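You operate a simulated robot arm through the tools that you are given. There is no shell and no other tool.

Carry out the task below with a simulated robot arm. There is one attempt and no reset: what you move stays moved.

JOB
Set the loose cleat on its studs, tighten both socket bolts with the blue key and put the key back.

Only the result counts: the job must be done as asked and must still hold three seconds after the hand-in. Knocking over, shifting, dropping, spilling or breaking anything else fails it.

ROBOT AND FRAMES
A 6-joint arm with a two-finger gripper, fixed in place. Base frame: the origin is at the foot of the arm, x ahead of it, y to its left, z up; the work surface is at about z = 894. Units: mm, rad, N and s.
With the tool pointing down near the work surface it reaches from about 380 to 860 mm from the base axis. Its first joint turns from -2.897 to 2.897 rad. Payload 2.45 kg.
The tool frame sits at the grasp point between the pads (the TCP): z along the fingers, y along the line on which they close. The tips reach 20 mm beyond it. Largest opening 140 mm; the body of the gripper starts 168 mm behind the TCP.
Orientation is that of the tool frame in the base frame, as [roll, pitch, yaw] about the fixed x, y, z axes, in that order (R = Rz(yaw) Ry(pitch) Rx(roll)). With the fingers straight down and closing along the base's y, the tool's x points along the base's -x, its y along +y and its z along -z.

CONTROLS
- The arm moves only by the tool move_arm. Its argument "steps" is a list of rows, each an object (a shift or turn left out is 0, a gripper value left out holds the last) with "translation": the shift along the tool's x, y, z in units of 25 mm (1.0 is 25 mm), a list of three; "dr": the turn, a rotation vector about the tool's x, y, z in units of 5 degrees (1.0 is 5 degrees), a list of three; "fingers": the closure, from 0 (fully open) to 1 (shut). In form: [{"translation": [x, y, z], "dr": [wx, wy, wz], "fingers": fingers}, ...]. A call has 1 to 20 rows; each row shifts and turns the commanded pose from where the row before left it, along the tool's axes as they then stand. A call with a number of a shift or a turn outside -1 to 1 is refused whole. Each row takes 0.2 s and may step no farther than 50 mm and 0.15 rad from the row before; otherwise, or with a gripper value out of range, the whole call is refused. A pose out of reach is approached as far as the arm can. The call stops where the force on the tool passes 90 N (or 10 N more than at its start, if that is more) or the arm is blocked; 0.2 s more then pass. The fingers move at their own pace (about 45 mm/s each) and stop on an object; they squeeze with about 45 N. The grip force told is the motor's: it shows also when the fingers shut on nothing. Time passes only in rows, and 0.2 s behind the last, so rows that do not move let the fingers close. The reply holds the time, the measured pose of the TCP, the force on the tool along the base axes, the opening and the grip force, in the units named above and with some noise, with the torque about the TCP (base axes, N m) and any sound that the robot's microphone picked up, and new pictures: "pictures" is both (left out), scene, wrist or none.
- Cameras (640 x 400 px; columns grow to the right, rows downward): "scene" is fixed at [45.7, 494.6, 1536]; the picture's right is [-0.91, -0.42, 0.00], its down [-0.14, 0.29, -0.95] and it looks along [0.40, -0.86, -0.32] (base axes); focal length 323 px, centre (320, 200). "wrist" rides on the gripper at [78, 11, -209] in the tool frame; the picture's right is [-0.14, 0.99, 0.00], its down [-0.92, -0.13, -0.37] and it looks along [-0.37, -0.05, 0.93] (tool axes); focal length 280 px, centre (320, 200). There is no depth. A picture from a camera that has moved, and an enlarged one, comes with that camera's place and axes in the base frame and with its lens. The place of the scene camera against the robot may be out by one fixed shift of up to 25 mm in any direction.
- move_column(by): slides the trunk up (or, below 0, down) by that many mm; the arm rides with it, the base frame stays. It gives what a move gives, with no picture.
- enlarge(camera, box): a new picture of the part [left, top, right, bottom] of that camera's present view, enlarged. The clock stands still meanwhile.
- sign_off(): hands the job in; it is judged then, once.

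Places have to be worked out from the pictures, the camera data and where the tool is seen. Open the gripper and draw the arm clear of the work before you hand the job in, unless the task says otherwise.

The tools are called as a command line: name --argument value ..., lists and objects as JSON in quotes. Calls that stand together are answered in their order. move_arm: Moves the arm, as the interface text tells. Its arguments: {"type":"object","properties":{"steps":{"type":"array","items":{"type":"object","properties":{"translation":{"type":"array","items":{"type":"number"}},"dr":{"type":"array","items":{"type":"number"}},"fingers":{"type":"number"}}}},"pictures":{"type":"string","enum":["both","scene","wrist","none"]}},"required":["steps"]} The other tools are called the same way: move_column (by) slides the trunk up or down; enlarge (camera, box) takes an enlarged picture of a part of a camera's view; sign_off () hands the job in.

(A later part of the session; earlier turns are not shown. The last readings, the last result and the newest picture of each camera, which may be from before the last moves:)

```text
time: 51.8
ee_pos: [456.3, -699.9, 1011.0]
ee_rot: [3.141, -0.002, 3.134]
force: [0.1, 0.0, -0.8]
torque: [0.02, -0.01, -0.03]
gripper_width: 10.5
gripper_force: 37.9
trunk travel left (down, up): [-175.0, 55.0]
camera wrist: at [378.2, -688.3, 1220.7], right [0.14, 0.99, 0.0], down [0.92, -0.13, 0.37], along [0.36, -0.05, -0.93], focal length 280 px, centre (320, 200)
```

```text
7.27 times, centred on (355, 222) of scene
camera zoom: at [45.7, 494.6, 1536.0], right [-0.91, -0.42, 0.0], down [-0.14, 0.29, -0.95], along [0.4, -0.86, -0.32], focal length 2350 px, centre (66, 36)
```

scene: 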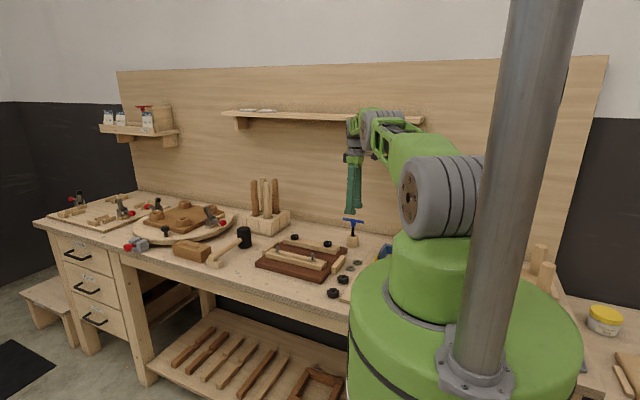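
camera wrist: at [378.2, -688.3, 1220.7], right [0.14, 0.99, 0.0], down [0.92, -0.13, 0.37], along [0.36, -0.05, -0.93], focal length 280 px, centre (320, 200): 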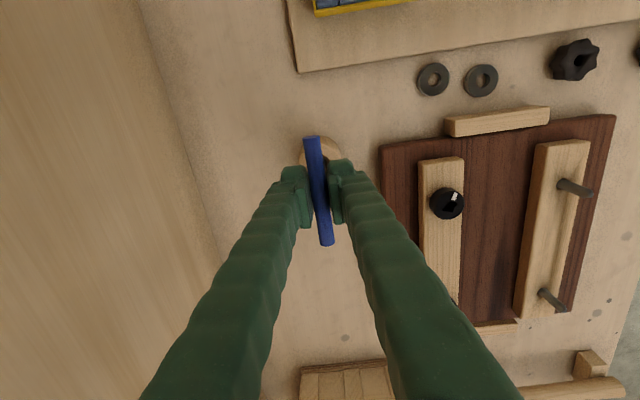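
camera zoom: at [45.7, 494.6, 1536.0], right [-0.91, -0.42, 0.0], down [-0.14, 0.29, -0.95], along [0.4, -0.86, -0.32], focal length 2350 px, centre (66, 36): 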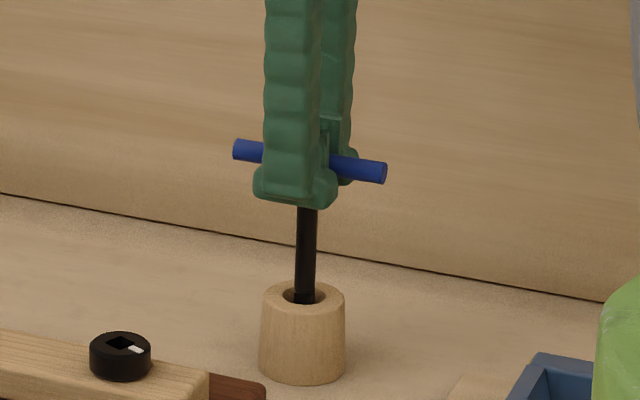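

Key is held. I lift it clear of the holder and look at its tip.

move_arm --steps '[{"translation": [0, 0, -0.4]}, {"translation": [0, 0, -0.4]}, {"translation": [0, 0, -0.4]}, {"translation": [0, 0, -0.4]}, {"translation": [0, 0, -0.4]}, {"translation": [0, 0, -0.4]}, {"translation": [0, 0, -0.4]}, {"translation": [0, 0, -0.4]}, {"translation": [0, 0, -0.4]}, {}]'

enlarge --camera "scene" --box '[330, 160, 385, 250]'

```text
time: 54.0
ee_pos: [457.6, -701.3, 1101.7]
ee_rot: [-3.141, -0.001, 3.132]
force: [-0.2, -0.2, -1.2]
torque: [0.03, 0.01, -0.01]
gripper_width: 10.5
gripper_force: 38.5
trunk travel left (down, up): [-175.0, 55.0]
camera wrist: at [378.0, -689.3, 1310.7], right [0.14, 0.99, 0.0], down [0.92, -0.13, 0.37], along [0.36, -0.05, -0.93], focal length 280 px, centre (320, 200)
```

scene: 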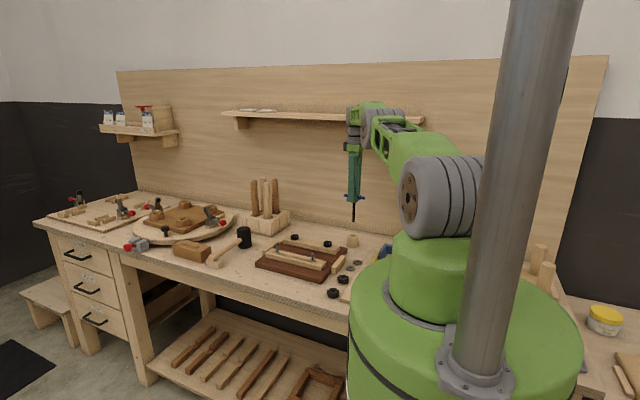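
wrist: 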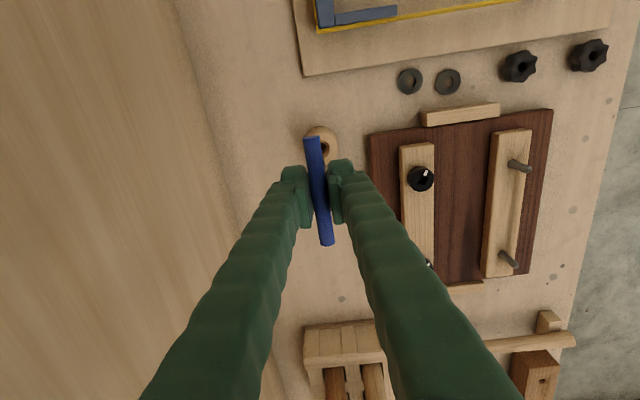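

```text
4.44 times, centred on (358, 205) of scene
camera zoom: at [45.7, 494.6, 1536.0], right [-0.91, -0.42, 0.0], down [-0.14, 0.29, -0.95], along [0.4, -0.86, -0.32], focal length 1436 px, centre (153, 178)
```

zoom: 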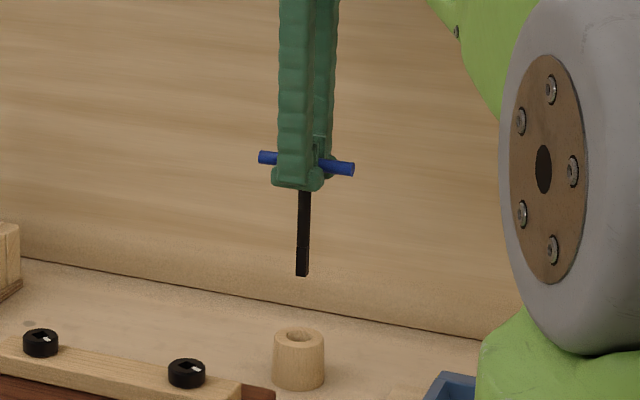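

enlarge --camera "scene" --box '[345, 195, 365, 225]'

enlarge --camera "wrist" --box '[380, 140, 470, 200]'

enlarge --camera "scene" --box '[285, 228, 335, 256]'

```text
13.33 times, centred on (355, 210) of scene
camera zoom: at [45.7, 494.6, 1536.0], right [-0.91, -0.42, 0.0], down [-0.14, 0.29, -0.95], along [0.4, -0.86, -0.32], focal length 4308 px, centre (-147, 67)
```

zoom: 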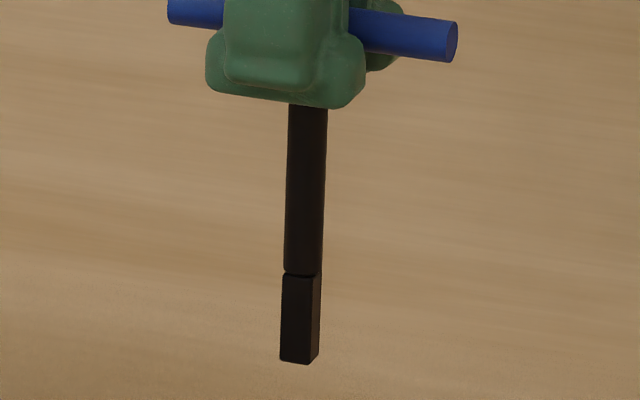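

```text
6.67 times, centred on (425, 170) of wrist
camera zoom: at [378.0, -689.3, 1310.7], right [0.14, 0.99, 0.0], down [0.92, -0.13, 0.37], along [0.36, -0.05, -0.93], focal length 1869 px, centre (-380, 400)
```

zoom: 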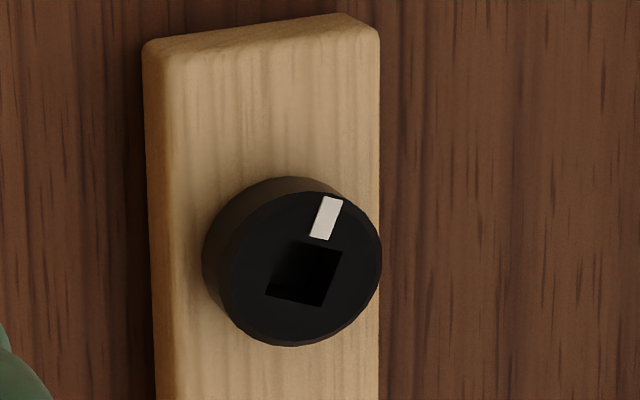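

```text
12.80 times, centred on (310, 242) of scene
camera zoom: at [45.7, 494.6, 1536.0], right [-0.91, -0.42, 0.0], down [-0.14, 0.29, -0.95], along [0.4, -0.86, -0.32], focal length 4136 px, centre (448, -338)
```

zoom: 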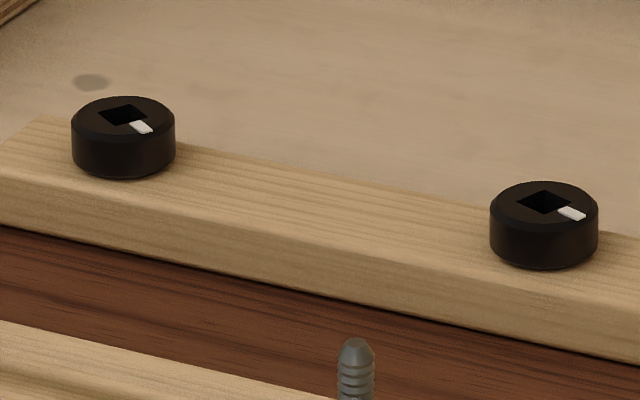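

The key's square tip is ~10 mm, faces parallel to the bar, and ends about 112 mm below the bar. Bolt A's socket is ~12 mm, turned about +20° relative to the tool; I move near bolt A (offset 40 mm in y so it stays visible) to measure it accurately.

move_arm --steps '[{"translation": [-0.4, 0.6, 0]}, {"translation": [-0.4, 0.6, 0]}, {"translation": [-0.4, 0.6, 0]}, {"translation": [-0.4, 0.6, 0]}, {"translation": [-0.4, 0.6, 0]}, {"translation": [-0.4, 0.6, 0]}, {}, {}]'

enlarge --camera "wrist" --box '[280, 100, 440, 300]'

enlarge --camera "scene" --box '[290, 190, 350, 260]'

```text
time: 55.8
ee_pos: [516.1, -610.6, 1103.2]
ee_rot: [-3.142, 0.0, 3.135]
force: [-0.6, 0.0, -1.5]
torque: [0.0, -0.04, -0.02]
gripper_width: 10.8
gripper_force: 37.6
trunk travel left (down, up): [-175.0, 55.0]
camera wrist: at [438.2, -598.7, 1311.3], right [0.14, 0.99, 0.0], down [0.92, -0.13, 0.37], along [0.36, -0.05, -0.93], focal length 280 px, centre (320, 200)
```

scene: 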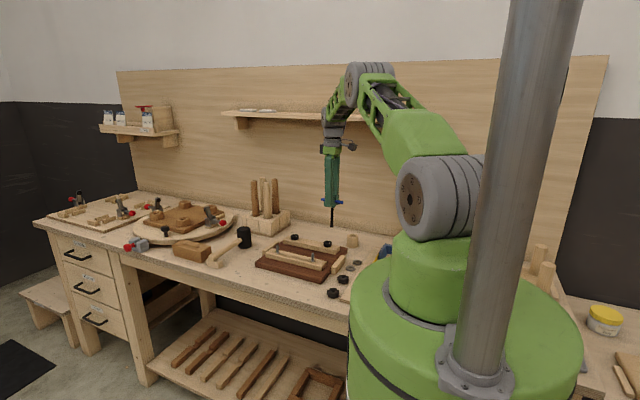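
wrist: 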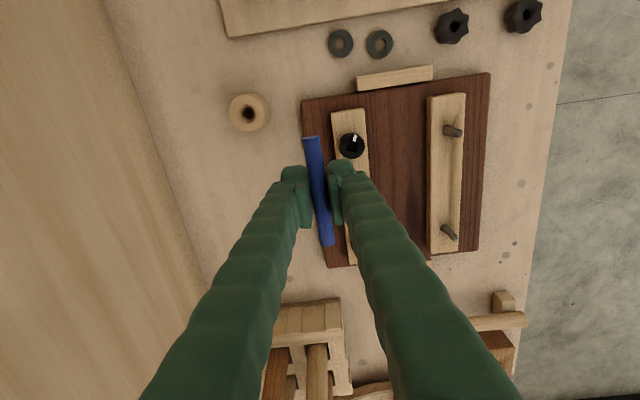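

```text
2.00 times, centred on (360, 200) of wrist
camera zoom: at [438.2, -598.7, 1311.3], right [0.14, 0.99, 0.0], down [0.92, -0.13, 0.37], along [0.36, -0.05, -0.93], focal length 561 px, centre (240, 200)
```

zoom: 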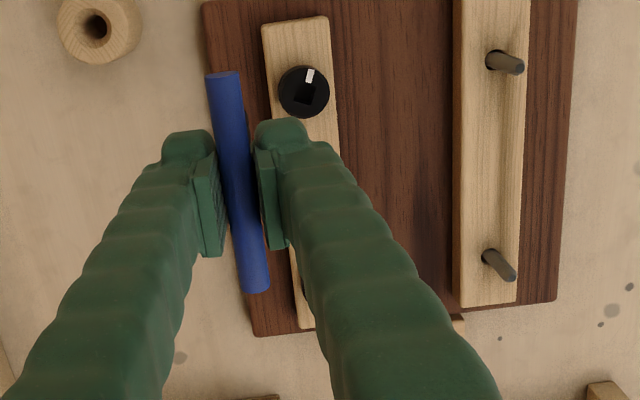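

```text
5.71 times, centred on (320, 225) of scene
camera zoom: at [45.7, 494.6, 1536.0], right [-0.91, -0.42, 0.0], down [-0.14, 0.29, -0.95], along [0.4, -0.86, -0.32], focal length 1846 px, centre (320, 57)
```

zoom: 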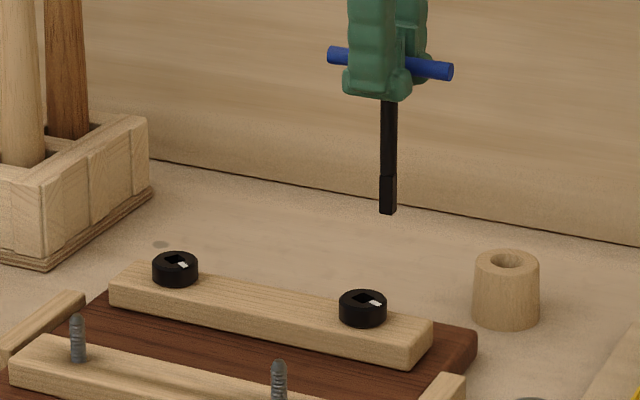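

Zooming tightly on bolt A and also recording the empty holder.

enlarge --camera "wrist" --box '[330, 125, 370, 165]'

enlarge --camera "wrist" --box '[225, 90, 275, 135]'

```text
10.00 times, centred on (350, 145) of wrist
camera zoom: at [438.2, -598.7, 1311.3], right [0.14, 0.99, 0.0], down [0.92, -0.13, 0.37], along [0.36, -0.05, -0.93], focal length 2804 px, centre (20, 750)
```

zoom: 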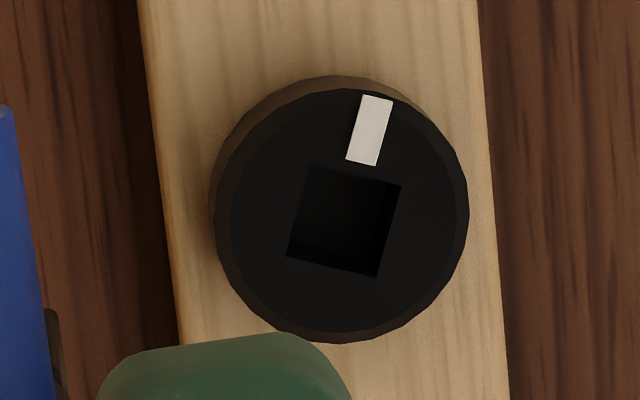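

```text
8.89 times, centred on (250, 112) of wrist
camera zoom: at [438.2, -598.7, 1311.3], right [0.14, 0.99, 0.0], down [0.92, -0.13, 0.37], along [0.36, -0.05, -0.93], focal length 2492 px, centre (942, 978)
```

zoom: 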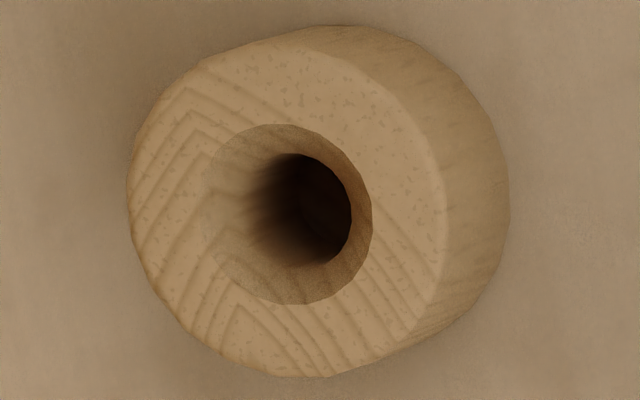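

Bolt A's socket centre is at tool (1.5, 42.8), its top about 157 mm below TCP, turned 19° clockwise from the key. I turn the tool -71° (square symmetry) in place so there is ample clockwise travel left for tightening.

move_arm --steps '[{"dr": [0, 0, -0.945]}, {"dr": [0, 0, -0.945]}, {"dr": [0, 0, -0.945]}, {"dr": [0, 0, -0.945]}, {"dr": [0, 0, -0.945]}, {"dr": [0, 0, -0.945]}, {"dr": [0, 0, -0.945]}, {"dr": [0, 0, -0.945]}, {"dr": [0, 0, -0.945]}, {"dr": [0, 0, -0.945]}, {"dr": [0, 0, -0.945]}, {"dr": [0, 0, -0.945]}, {"dr": [0, 0, -0.945]}, {"dr": [0, 0, -0.945]}, {"dr": [0, 0, -0.945]}, {}, {}]'

enlarge --camera "wrist" --box '[280, 90, 420, 260]'

```text
time: 59.4
ee_pos: [515.5, -610.9, 1102.4]
ee_rot: [-3.141, 0.001, -1.912]
force: [-0.1, 0.5, -0.6]
torque: [0.03, 0.0, -0.02]
gripper_width: 10.9
gripper_force: 38.2
trunk travel left (down, up): [-175.0, 55.0]
camera wrist: at [479.9, -680.5, 1311.2], right [-0.89, 0.46, 0.0], down [0.43, 0.82, 0.37], along [0.17, 0.33, -0.93], focal length 280 px, centre (320, 200)
```

scene: 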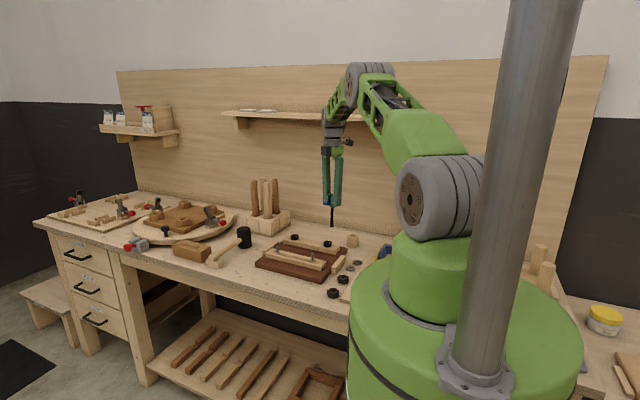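
wrist: 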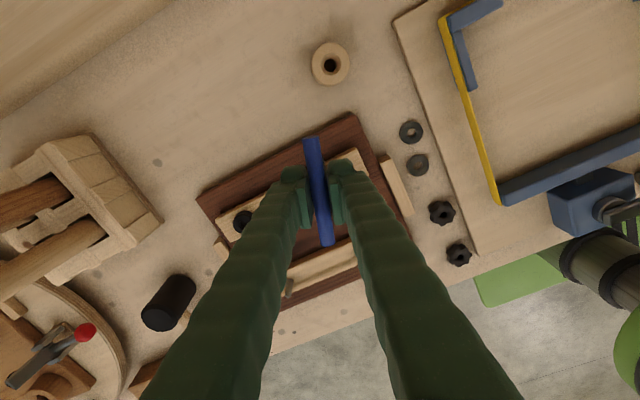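

```text
2.35 times, centred on (350, 175) of wrist
camera zoom: at [479.9, -680.5, 1311.2], right [-0.89, 0.46, 0.0], down [0.43, 0.82, 0.37], along [0.17, 0.33, -0.93], focal length 660 px, centre (249, 259)
```

zoom: 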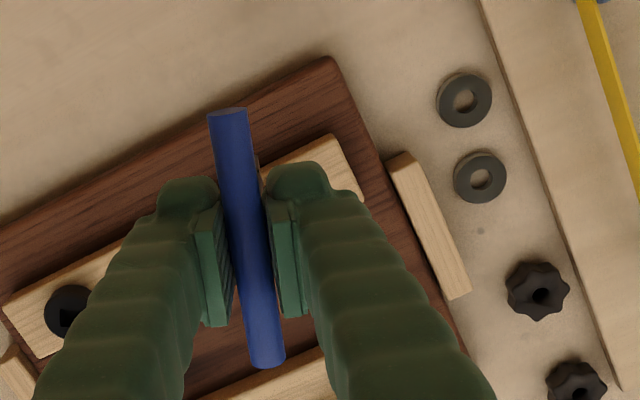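

Rotation reached as commanded. I now shift to put the key over bolt A and lower to ~20 mm above its head.

move_arm --steps '[{"translation": [-0.542, 0.2, 0]}, {"translation": [-0.542, 0.2, 0]}, {"translation": [-0.542, 0.2, 0]}, {"translation": [0, 0, 0.36]}, {"translation": [0, 0, 0.36]}, {"translation": [0, 0, 0.36]}, {}, {}]' --pictures "wrist"

enlarge --camera "scene" --box '[305, 215, 350, 255]'

enlarge --camera "wrist" --box '[280, 110, 370, 250]'

```text
time: 61.2
ee_pos: [517.1, -568.1, 1074.5]
ee_rot: [3.142, -0.002, -1.911]
force: [-0.8, -0.6, -1.5]
torque: [-0.02, 0.02, -0.01]
gripper_width: 10.8
gripper_force: 38.3
trunk travel left (down, up): [-175.0, 55.0]
camera wrist: at [480.5, -637.6, 1284.2], right [-0.89, 0.46, 0.0], down [0.43, 0.82, 0.37], along [0.17, 0.33, -0.93], focal length 280 px, centre (320, 200)
```

wrist: 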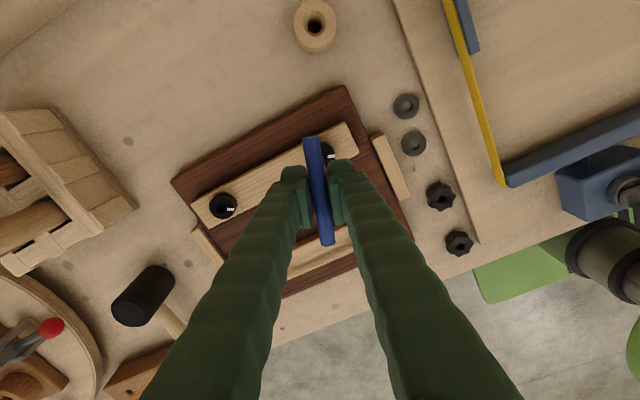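

```text
10.00 times, centred on (328, 235) of scene
camera zoom: at [45.7, 494.6, 1536.0], right [-0.91, -0.42, 0.0], down [-0.14, 0.29, -0.95], along [0.4, -0.86, -0.32], focal length 3231 px, centre (245, -150)
```

zoom: 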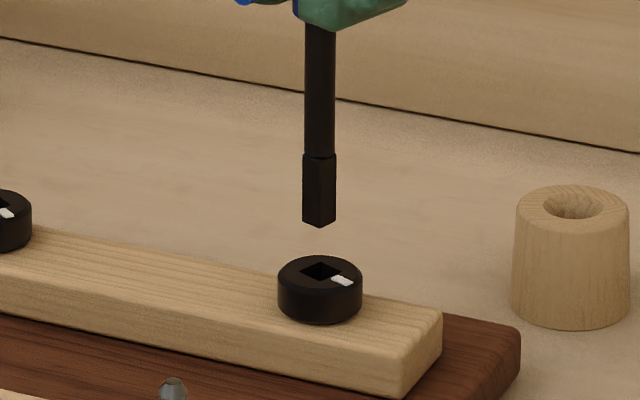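

```text
2.86 times, centred on (325, 180) of wrist
camera zoom: at [480.5, -637.6, 1284.2], right [-0.89, 0.46, 0.0], down [0.43, 0.82, 0.37], along [0.17, 0.33, -0.93], focal length 801 px, centre (306, 257)
```

zoom: 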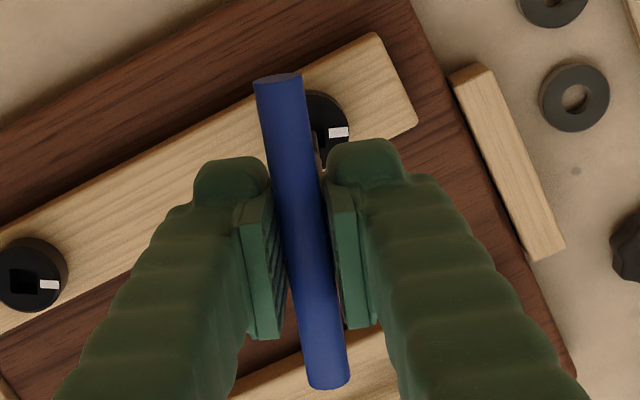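

In the scene view the tip is within ~0.5 mm sideways of the socket, and the wrist view suggests ~1.2 mm in tool +y remains. I apply that and lower until the tip is close above the head.

move_arm --steps '[{"translation": [-0.01, 0.048, 0.2]}, {"translation": [0, 0, 0.2]}, {"translation": [0, 0, 0.2]}, {}, {}]' --pictures "wrist"

enlarge --camera "scene" --box '[318, 232, 338, 250]'

enlarge --camera "wrist" --box '[295, 120, 355, 180]'

```text
time: 62.4
ee_pos: [516.7, -567.3, 1060.2]
ee_rot: [-3.141, 0.0, -1.914]
force: [-0.1, 0.0, -0.7]
torque: [-0.02, 0.0, -0.02]
gripper_width: 10.9
gripper_force: 37.7
trunk travel left (down, up): [-175.0, 55.0]
camera wrist: at [479.7, -636.0, 1269.2], right [-0.89, 0.46, 0.0], down [0.43, 0.82, 0.37], along [0.17, 0.33, -0.93], focal length 280 px, centre (320, 200)
```

wrist: 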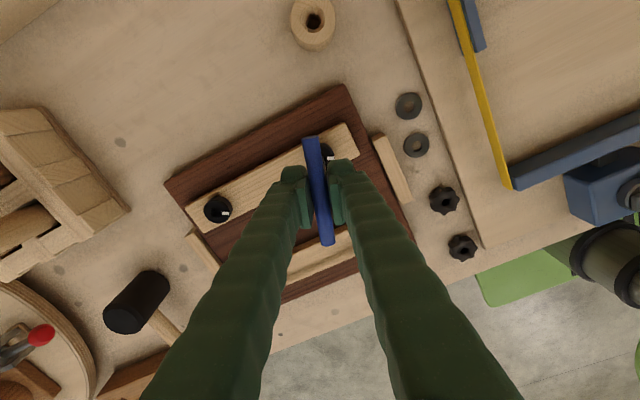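

```text
16.00 times, centred on (328, 241) of scene
camera zoom: at [45.7, 494.6, 1536.0], right [-0.91, -0.42, 0.0], down [-0.14, 0.29, -0.95], along [0.4, -0.86, -0.32], focal length 5170 px, centre (192, -456)
```

zoom: 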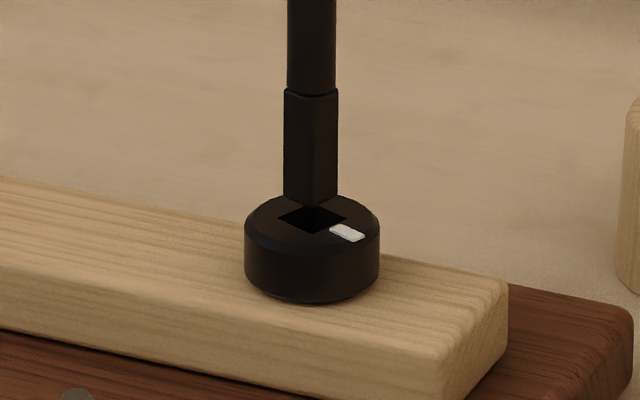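

```text
6.67 times, centred on (325, 150) of wrist
camera zoom: at [479.7, -636.0, 1269.2], right [-0.89, 0.46, 0.0], down [0.43, 0.82, 0.37], along [0.17, 0.33, -0.93], focal length 1869 px, centre (287, 533)
```

zoom: 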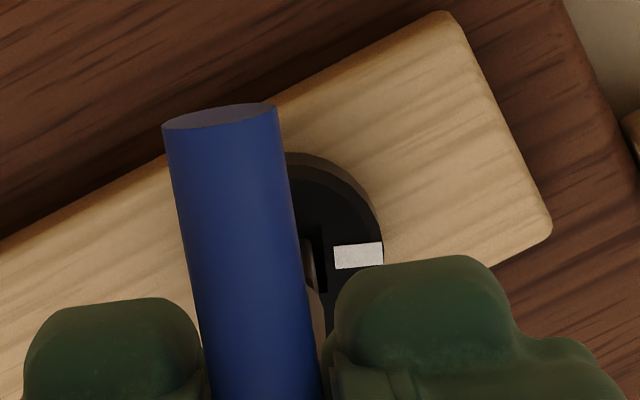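

Both views show the tip within ~0.5 mm of the socket centre, about 6 mm above it. I nudge +0.3 mm in x and lower slowly to insert.

move_arm --steps '[{"translation": [0.012, 0.01, 0.08]}, {"translation": [0, 0, 0.08]}, {"translation": [0, 0, 0.08]}, {"translation": [0, 0, 0.08]}, {"translation": [0, 0, 0.06]}, {}]' --pictures "none"

enlarge --camera "scene" --box '[318, 232, 338, 250]'

```text
time: 63.8
ee_pos: [515.2, -567.2, 1050.2]
ee_rot: [3.142, -0.001, -1.914]
force: [0.1, 1.4, -0.8]
torque: [0.11, -0.01, 0.02]
gripper_width: 10.7
gripper_force: 37.6
trunk travel left (down, up): [-175.0, 55.0]
```

```text
16.00 times, centred on (328, 241) of scene
camera zoom: at [45.7, 494.6, 1536.0], right [-0.91, -0.42, 0.0], down [-0.14, 0.29, -0.95], along [0.4, -0.86, -0.32], focal length 5170 px, centre (192, -456)
```

zoom: 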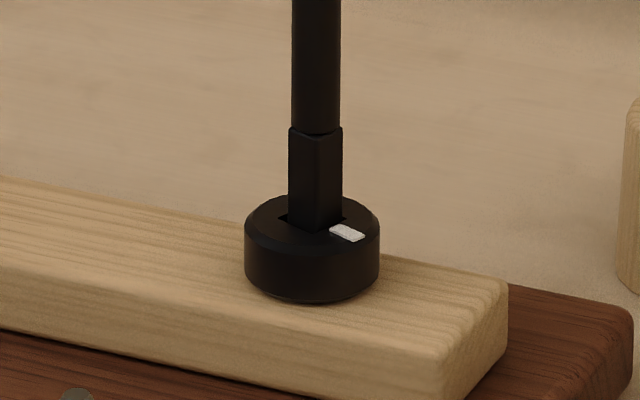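

The tip is entering the socket with negligible force. I continue down slowly to seat it.

move_arm --steps '[{"translation": [0, 0, 0.06]}, {"translation": [0, 0, 0.06]}, {"translation": [0, 0, 0.06]}, {"translation": [0, 0, 0.06]}, {}]' --pictures "none"

enlarge --camera "scene" --box '[318, 232, 338, 250]'

```text
time: 65.0
ee_pos: [515.4, -565.9, 1043.9]
ee_rot: [-3.141, 0.001, -1.914]
force: [0.6, -0.4, -1.1]
torque: [0.01, 0.01, 0.02]
gripper_width: 10.6
gripper_force: 37.6
trunk travel left (down, up): [-175.0, 55.0]
```

```text
16.00 times, centred on (328, 241) of scene
camera zoom: at [45.7, 494.6, 1536.0], right [-0.91, -0.42, 0.0], down [-0.14, 0.29, -0.95], along [0.4, -0.86, -0.32], focal length 5170 px, centre (192, -456)
```

zoom: 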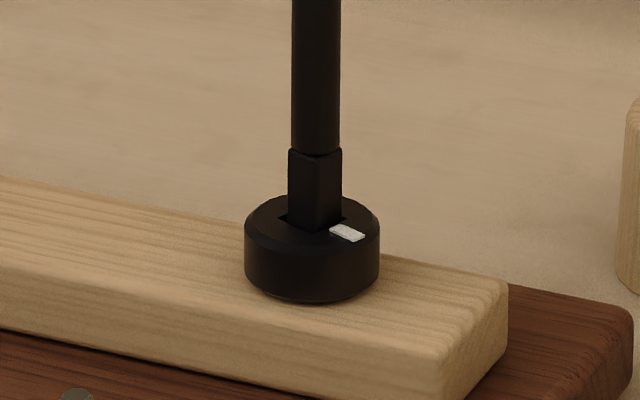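

Well in (about 8–9 mm). A couple of mm more to find the socket bottom.

move_arm --steps '[{"translation": [0, 0, 0.06]}, {"translation": [0, 0, 0.06]}, {}]' --pictures "none"

```text
time: 65.8
ee_pos: [515.2, -567.2, 1043.1]
ee_rot: [-3.141, 0.002, -1.913]
force: [0.2, 2.2, 8.0]
torque: [0.22, -0.08, -0.03]
gripper_width: 10.7
gripper_force: 37.9
trunk travel left (down, up): [-175.0, 55.0]
```

Bottomed at 8 N. I back off 1 mm and start turning clockwise (+tool z) in small steps, watching torque and sound.

move_arm --steps '[{"translation": [0, 0, -0.04], "dr": [0, 0, 0.5]}, {"dr": [0, 0, 0.5]}, {"dr": [0, 0, 0.5]}, {"dr": [0, 0, 0.5]}, {}]' --pictures "none"

enlarge --camera "scene" --box '[318, 232, 338, 250]'

```text
time: 67.0
ee_pos: [514.5, -566.9, 1042.3]
ee_rot: [3.141, 0.0, -2.089]
force: [-1.2, -1.8, 7.6]
torque: [-0.11, 0.04, 0.0]
gripper_width: 10.6
gripper_force: 38.0
trunk travel left (down, up): [-175.0, 55.0]
```

```text
16.00 times, centred on (328, 241) of scene
camera zoom: at [45.7, 494.6, 1536.0], right [-0.91, -0.42, 0.0], down [-0.14, 0.29, -0.95], along [0.4, -0.86, -0.32], focal length 5170 px, centre (192, -456)
```

zoom: 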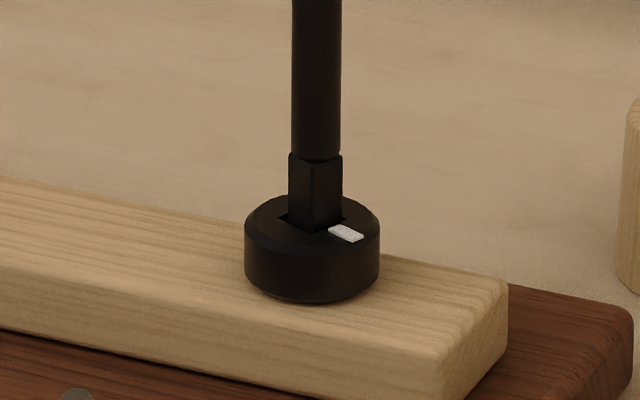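

The mark starts to move with little torque. I continue clockwise 20°.

move_arm --steps '[{"dr": [0, 0, 0.5]}, {"dr": [0, 0, 0.5]}, {"dr": [0, 0, 0.5]}, {"dr": [0, 0, 0.5]}, {"dr": [0, 0, 0.5]}, {"dr": [0, 0, 0.5]}, {"dr": [0, 0, 0.5]}, {"dr": [0, 0, 0.5]}, {}]' --pictures "wrist"

enlarge --camera "scene" --box '[318, 232, 338, 250]'

```text
time: 69.0
ee_pos: [514.7, -565.7, 1042.8]
ee_rot: [-3.141, 0.0, -2.437]
force: [3.5, 1.1, 7.6]
torque: [0.19, -0.28, -0.01]
gripper_width: 10.6
gripper_force: 38.2
trunk travel left (down, up): [-175.0, 55.0]
camera wrist: at [448.1, -608.0, 1251.5], right [-0.54, 0.84, 0.0], down [0.78, 0.5, 0.37], along [0.31, 0.2, -0.93], focal length 280 px, centre (320, 200)
```

wrist: 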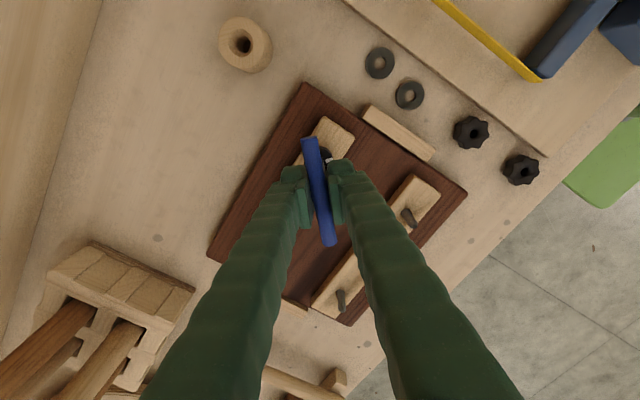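

```text
16.00 times, centred on (328, 241) of scene
camera zoom: at [45.7, 494.6, 1536.0], right [-0.91, -0.42, 0.0], down [-0.14, 0.29, -0.95], along [0.4, -0.86, -0.32], focal length 5170 px, centre (192, -456)
```

zoom: 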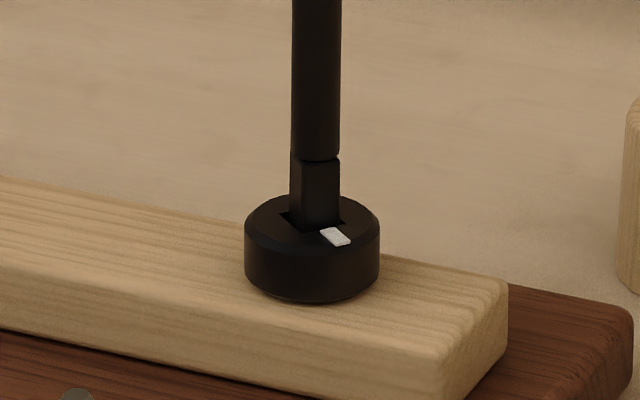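

The bolt turns with the key (mark moved clockwise), almost no torque so far. I continue.

move_arm --steps '[{"dr": [0, 0, 0.5]}, {"dr": [0, 0, 0.5]}, {"dr": [0, 0, 0.5]}, {"dr": [0, 0, 0.5]}, {"dr": [0, 0, 0.5]}, {"dr": [0, 0, 0.5]}, {"dr": [0, 0, 0.5]}, {"dr": [0, 0, 0.5]}, {}]' --pictures "none"

enlarge --camera "scene" --box '[318, 232, 338, 250]'

```text
time: 71.0
ee_pos: [515.6, -565.5, 1042.3]
ee_rot: [3.141, -0.001, -2.786]
force: [3.8, -0.1, 4.8]
torque: [0.09, -0.34, 0.04]
gripper_width: 10.4
gripper_force: 38.3
trunk travel left (down, up): [-175.0, 55.0]
```

```text
16.00 times, centred on (328, 241) of scene
camera zoom: at [45.7, 494.6, 1536.0], right [-0.91, -0.42, 0.0], down [-0.14, 0.29, -0.95], along [0.4, -0.86, -0.32], focal length 5170 px, centre (192, -456)
```

zoom: 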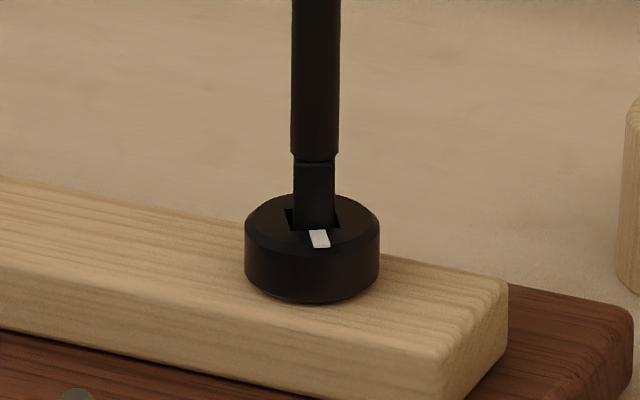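

Turning freely; I continue another 30°.

move_arm --steps '[{"dr": [0, 0, 0.5]}, {"dr": [0, 0, 0.5]}, {"dr": [0, 0, 0.5]}, {"dr": [0, 0, 0.5]}, {"dr": [0, 0, 0.5]}, {"dr": [0, 0, 0.5]}, {"dr": [0, 0, 0.5]}, {"dr": [0, 0, 0.5]}, {"dr": [0, 0, 0.5]}, {"dr": [0, 0, 0.5]}, {"dr": [0, 0, 0.5]}, {"dr": [0, 0, 0.5]}, {}]' --pictures "wrist"

enlarge --camera "scene" --box '[318, 232, 338, 250]'

```text
time: 73.8
ee_pos: [514.4, -567.6, 1041.4]
ee_rot: [3.141, 0.0, 2.976]
force: [6.5, -1.1, 2.1]
torque: [-0.11, -0.63, 0.03]
gripper_width: 10.7
gripper_force: 38.0
trunk travel left (down, up): [-175.0, 55.0]
camera wrist: at [439.8, -542.8, 1251.4], right [0.3, 0.95, 0.0], down [0.89, -0.28, 0.37], along [0.35, -0.11, -0.93], focal length 280 px, centre (320, 200)
```

wrist: 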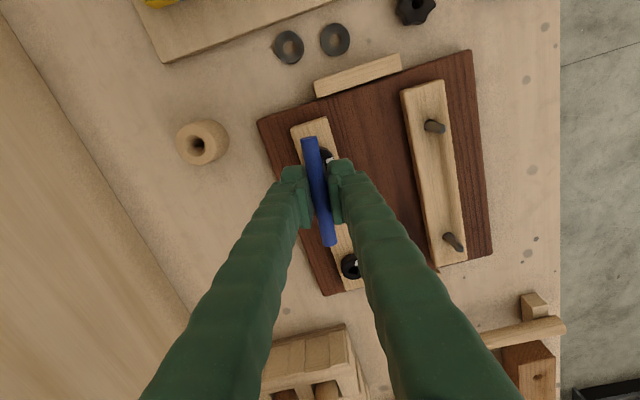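

```text
16.00 times, centred on (328, 241) of scene
camera zoom: at [45.7, 494.6, 1536.0], right [-0.91, -0.42, 0.0], down [-0.14, 0.29, -0.95], along [0.4, -0.86, -0.32], focal length 5170 px, centre (192, -456)
```

zoom: 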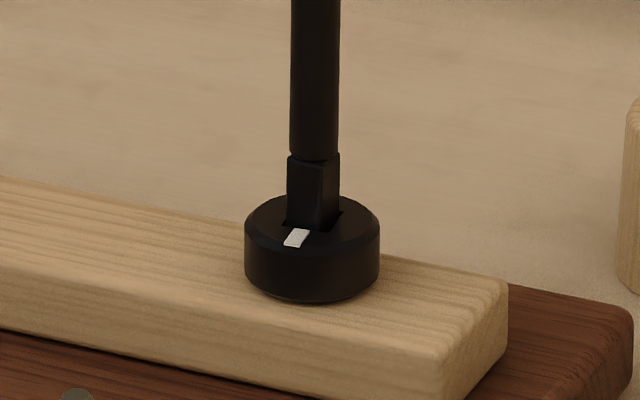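

80° done; a small side force of 6.5 N in +x has built up, so I relieve it with a 0.7 mm shift and continue turning.

move_arm --steps '[{"translation": [-0.03, 0, 0.01], "dr": [0, 0, 0.5]}, {"dr": [0, 0, 0.5]}, {"dr": [0, 0, 0.5]}, {"dr": [0, 0, 0.5]}, {"dr": [0, 0, 0.5]}, {"dr": [0, 0, 0.5]}, {"dr": [0, 0, 0.5]}, {"dr": [0, 0, 0.5]}, {}]' --pictures "none"

enlarge --camera "scene" --box '[318, 232, 338, 250]'

```text
time: 75.8
ee_pos: [515.0, -566.3, 1042.2]
ee_rot: [-3.141, 0.001, 2.625]
force: [-1.0, -1.3, 1.8]
torque: [-0.1, 0.09, 0.0]
gripper_width: 10.8
gripper_force: 37.9
trunk travel left (down, up): [-175.0, 55.0]
```

```text
16.00 times, centred on (328, 241) of scene
camera zoom: at [45.7, 494.6, 1536.0], right [-0.91, -0.42, 0.0], down [-0.14, 0.29, -0.95], along [0.4, -0.86, -0.32], focal length 5170 px, centre (192, -456)
```

zoom: 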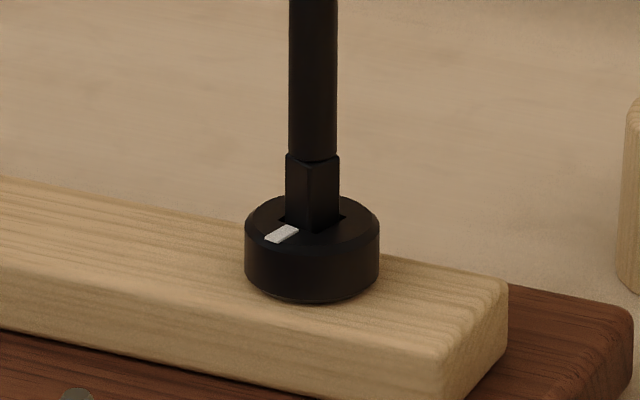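

100° turned with no resistance yet; continuing another 25°.

move_arm --steps '[{"dr": [0, 0, 0.5]}, {"dr": [0, 0, 0.5]}, {"dr": [0, 0, 0.5]}, {"dr": [0, 0, 0.5]}, {"dr": [0, 0, 0.5]}, {"dr": [0, 0, 0.5]}, {"dr": [0, 0, 0.5]}, {"dr": [0, 0, 0.5]}, {"dr": [0, 0, 0.5]}, {"dr": [0, 0, 0.5]}, {}]' --pictures "wrist"

enlarge --camera "scene" --box '[318, 232, 338, 250]'

```text
time: 78.2
ee_pos: [515.9, -566.8, 1042.5]
ee_rot: [-3.141, -0.001, 2.19]
force: [1.0, -2.8, 5.7]
torque: [-0.2, -0.02, 0.03]
gripper_width: 10.8
gripper_force: 38.4
trunk travel left (down, up): [-175.0, 55.0]
camera wrist: at [479.0, -496.4, 1251.3], right [0.89, 0.46, 0.0], down [0.43, -0.82, 0.37], along [0.17, -0.33, -0.93], focal length 280 px, centre (320, 200)
```

wrist: 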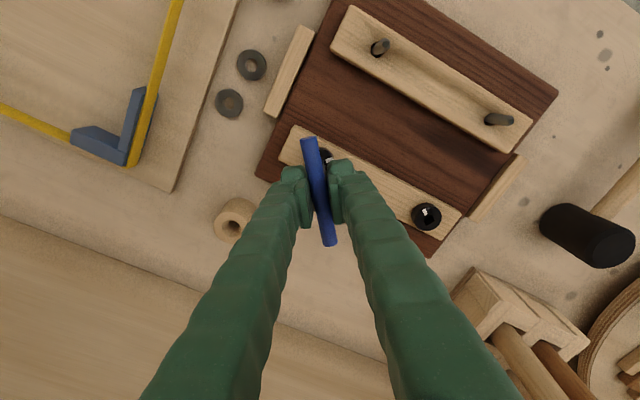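

```text
16.00 times, centred on (328, 241) of scene
camera zoom: at [45.7, 494.6, 1536.0], right [-0.91, -0.42, 0.0], down [-0.14, 0.29, -0.95], along [0.4, -0.86, -0.32], focal length 5170 px, centre (192, -456)
```

zoom: 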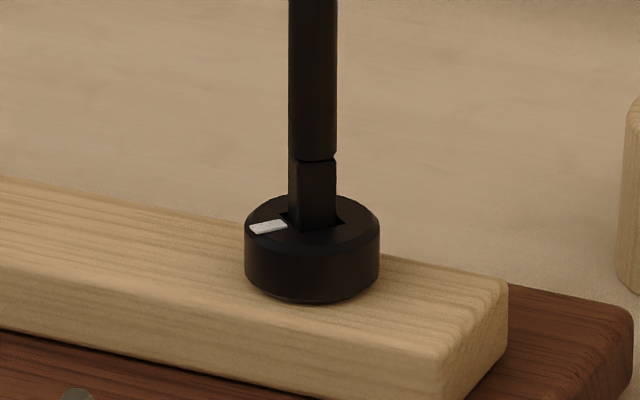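

125° and still free; continuing.

move_arm --steps '[{"dr": [0, 0, 0.5]}, {"dr": [0, 0, 0.5]}, {"dr": [0, 0, 0.5]}, {"dr": [0, 0, 0.5]}, {"dr": [0, 0, 0.5]}, {"dr": [0, 0, 0.5]}, {"dr": [0, 0, 0.5]}, {"dr": [0, 0, 0.5]}, {"dr": [0, 0, 0.5]}, {"dr": [0, 0, 0.5]}, {}]' --pictures "none"

enlarge --camera "scene" --box '[318, 232, 338, 250]'

```text
time: 80.6
ee_pos: [515.5, -567.8, 1041.5]
ee_rot: [3.142, 0.001, 1.753]
force: [0.5, -2.1, 2.9]
torque: [-0.11, 0.04, 0.04]
gripper_width: 10.5
gripper_force: 37.4
trunk travel left (down, up): [-175.0, 55.0]
```

```text
16.00 times, centred on (328, 241) of scene
camera zoom: at [45.7, 494.6, 1536.0], right [-0.91, -0.42, 0.0], down [-0.14, 0.29, -0.95], along [0.4, -0.86, -0.32], focal length 5170 px, centre (192, -456)
```

zoom: 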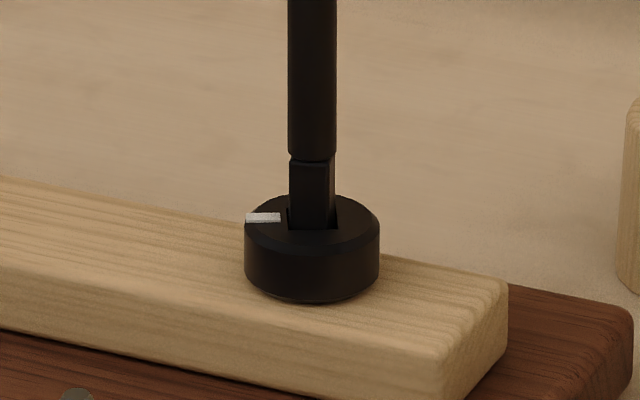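

150°. Still no tightening torque; I go on and watch whether the wrist follows.

move_arm --steps '[{"dr": [0, 0, 0.5]}, {"dr": [0, 0, 0.5]}, {"dr": [0, 0, 0.5]}, {"dr": [0, 0, 0.5]}, {"dr": [0, 0, 0.5]}, {"dr": [0, 0, 0.5]}, {"dr": [0, 0, 0.5]}, {"dr": [0, 0, 0.5]}, {"dr": [0, 0, 0.5]}, {"dr": [0, 0, 0.5]}, {}]' --pictures "none"

enlarge --camera "scene" --box '[318, 232, 338, 250]'

```text
time: 83.0
ee_pos: [515.6, -566.6, 1042.4]
ee_rot: [-3.141, -0.001, 1.315]
force: [1.3, 0.5, -2.5]
torque: [0.13, -0.02, 0.04]
gripper_width: 10.7
gripper_force: 37.3
trunk travel left (down, up): [-175.0, 55.0]
```

```text
16.00 times, centred on (328, 241) of scene
camera zoom: at [45.7, 494.6, 1536.0], right [-0.91, -0.42, 0.0], down [-0.14, 0.29, -0.95], along [0.4, -0.86, -0.32], focal length 5170 px, centre (192, -456)
```

zoom: 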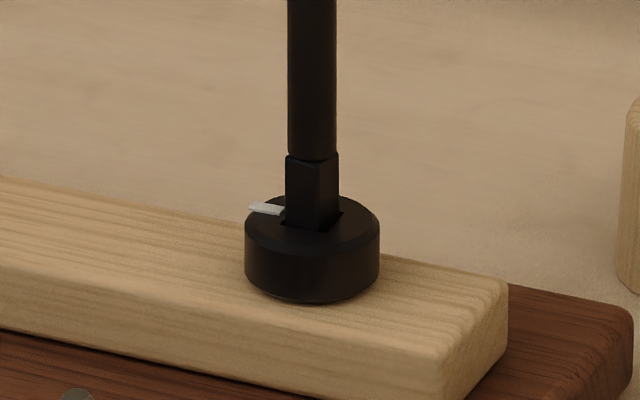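

175°; torque still ~0.04 N·m. Continue 25° more.

move_arm --steps '[{"translation": [0, 0, 0.02], "dr": [0, 0, 0.5]}, {"dr": [0, 0, 0.5]}, {"dr": [0, 0, 0.5]}, {"dr": [0, 0, 0.5]}, {"dr": [0, 0, 0.5]}, {"dr": [0, 0, 0.5]}, {"dr": [0, 0, 0.5]}, {"dr": [0, 0, 0.5]}, {"dr": [0, 0, 0.5]}, {"dr": [0, 0, 0.5]}, {}]' --pictures "none"

enlarge --camera "scene" --box '[318, 232, 338, 250]'

```text
time: 85.4
ee_pos: [514.6, -567.4, 1041.8]
ee_rot: [-3.141, -0.001, 0.878]
force: [-3.9, -3.6, 3.0]
torque: [0.39, -0.24, 1.86]
gripper_width: 16.5
gripper_force: 42.0
trunk travel left (down, up): [-175.0, 55.0]
```

```text
16.00 times, centred on (328, 241) of scene
camera zoom: at [45.7, 494.6, 1536.0], right [-0.91, -0.42, 0.0], down [-0.14, 0.29, -0.95], along [0.4, -0.86, -0.32], focal length 5170 px, centre (192, -456)
```

zoom: 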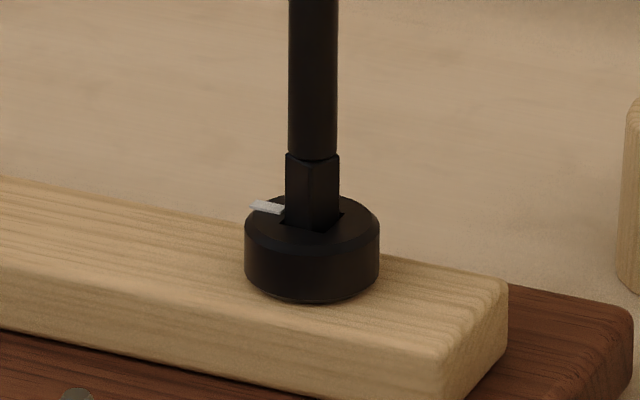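

Torque jumped to 1.86 N·m and the mark stopped moving: the bolt has come up tight. I add a few degrees carefully to see whether the torque rises further or a click is heard.

move_arm --steps '[{"dr": [0, 0, 0.3]}, {"dr": [0, 0, 0.3]}, {}]' --pictures "wrist"

enlarge --camera "wrist" --box '[280, 110, 370, 250]'

enlarge --camera "scene" --box '[318, 232, 338, 250]'

```text
time: 86.2
ee_pos: [514.7, -566.8, 1042.2]
ee_rot: [3.141, 0.001, 0.827]
force: [-2.4, -4.2, 4.6]
torque: [0.4, -0.27, 2.03]
gripper_width: 18.8
gripper_force: 43.4
trunk travel left (down, up): [-175.0, 55.0]
camera wrist: at [575.8, -516.6, 1251.0], right [0.64, -0.77, 0.0], down [-0.72, -0.59, 0.37], along [-0.28, -0.23, -0.93], focal length 280 px, centre (320, 200)
```

wrist: 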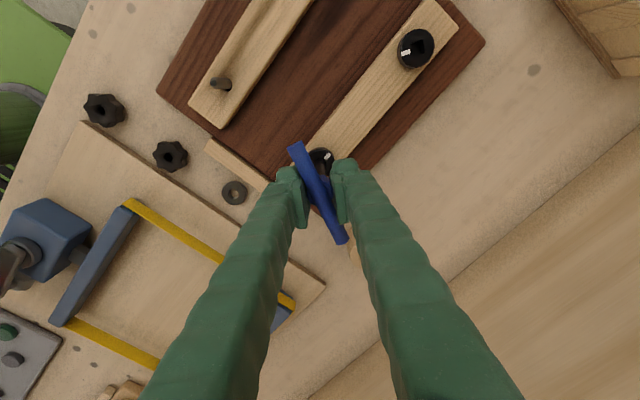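

```text
2.86 times, centred on (325, 180) of wrist
camera zoom: at [575.8, -516.6, 1251.0], right [0.64, -0.77, 0.0], down [-0.72, -0.59, 0.37], along [-0.28, -0.23, -0.93], focal length 801 px, centre (306, 257)
```

zoom: 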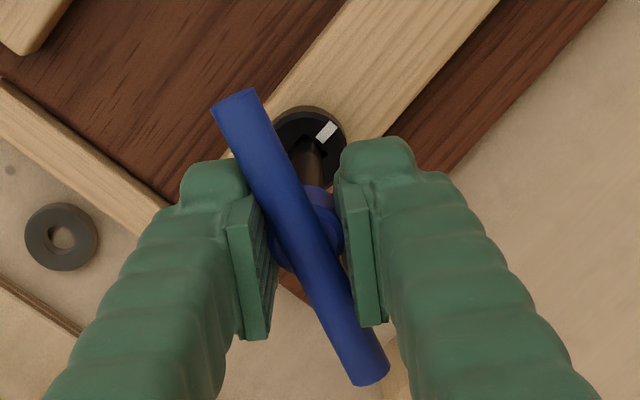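

```text
16.00 times, centred on (328, 241) of scene
camera zoom: at [45.7, 494.6, 1536.0], right [-0.91, -0.42, 0.0], down [-0.14, 0.29, -0.95], along [0.4, -0.86, -0.32], focal length 5170 px, centre (192, -456)
```

zoom: 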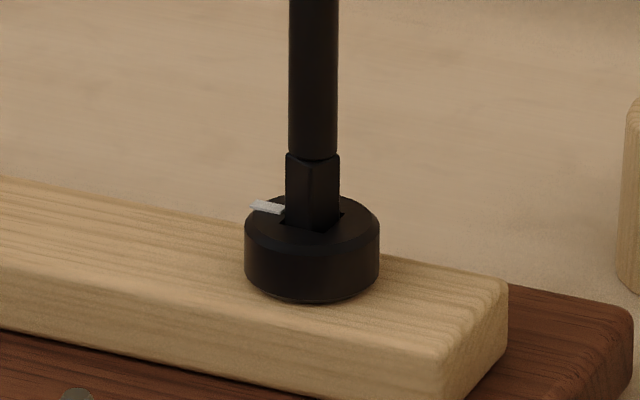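

Bolt A is at a hard stop with 2.0 N·m. I turn the gripper back counterclockwise until it re-aligns with the bar and the torque is gone, staying within the socket slack so the bolt is not loosened.

move_arm --steps '[{"dr": [0, 0, -0.5]}, {"dr": [0, 0, -0.5]}, {"dr": [0, 0, -0.5]}, {"dr": [0, 0, -0.5]}, {"dr": [0, 0, -0.5]}, {"dr": [0, 0, -0.5]}, {"dr": [0, 0, -0.5]}, {"dr": [0, 0, -0.5]}, {"dr": [0, 0, -0.4]}, {}]' --pictures "wrist"

enlarge --camera "wrist" --box '[280, 110, 370, 250]'

enlarge --camera "scene" --box '[318, 232, 338, 250]'

```text
time: 88.4
ee_pos: [516.2, -567.0, 1041.5]
ee_rot: [3.141, 0.001, 1.21]
force: [-1.9, 2.2, 0.5]
torque: [-0.02, -0.01, 0.34]
gripper_width: 10.4
gripper_force: 38.2
trunk travel left (down, up): [-175.0, 55.0]
camera wrist: at [553.4, -496.8, 1250.4], right [0.88, -0.48, 0.0], down [-0.44, -0.82, 0.37], along [-0.18, -0.32, -0.93], focal length 280 px, centre (320, 200)
```

wrist: 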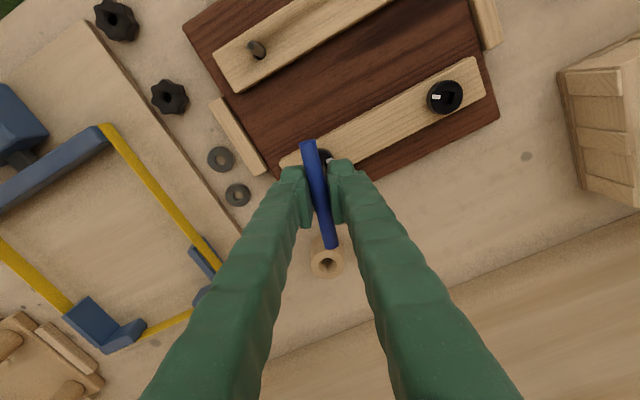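

```text
2.86 times, centred on (325, 180) of wrist
camera zoom: at [553.4, -496.8, 1250.4], right [0.88, -0.48, 0.0], down [-0.44, -0.82, 0.37], along [-0.18, -0.32, -0.93], focal length 801 px, centre (306, 257)
```

zoom: 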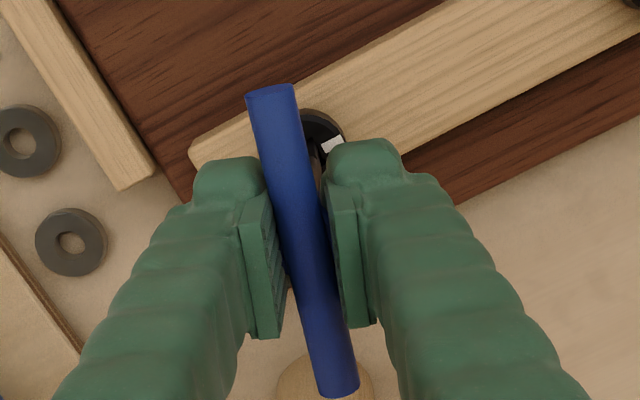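

```text
16.00 times, centred on (328, 241) of scene
camera zoom: at [45.7, 494.6, 1536.0], right [-0.91, -0.42, 0.0], down [-0.14, 0.29, -0.95], along [0.4, -0.86, -0.32], focal length 5170 px, centre (192, -456)
```

zoom: 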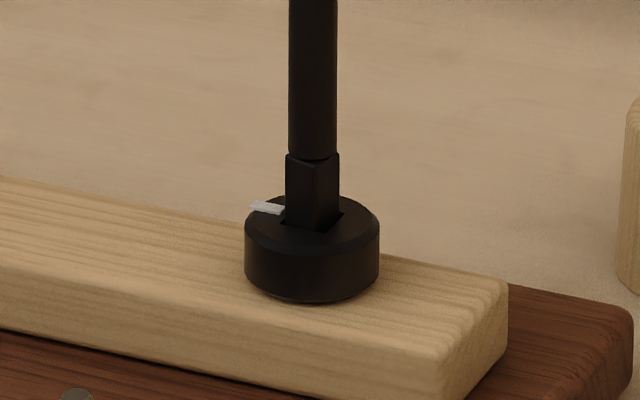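

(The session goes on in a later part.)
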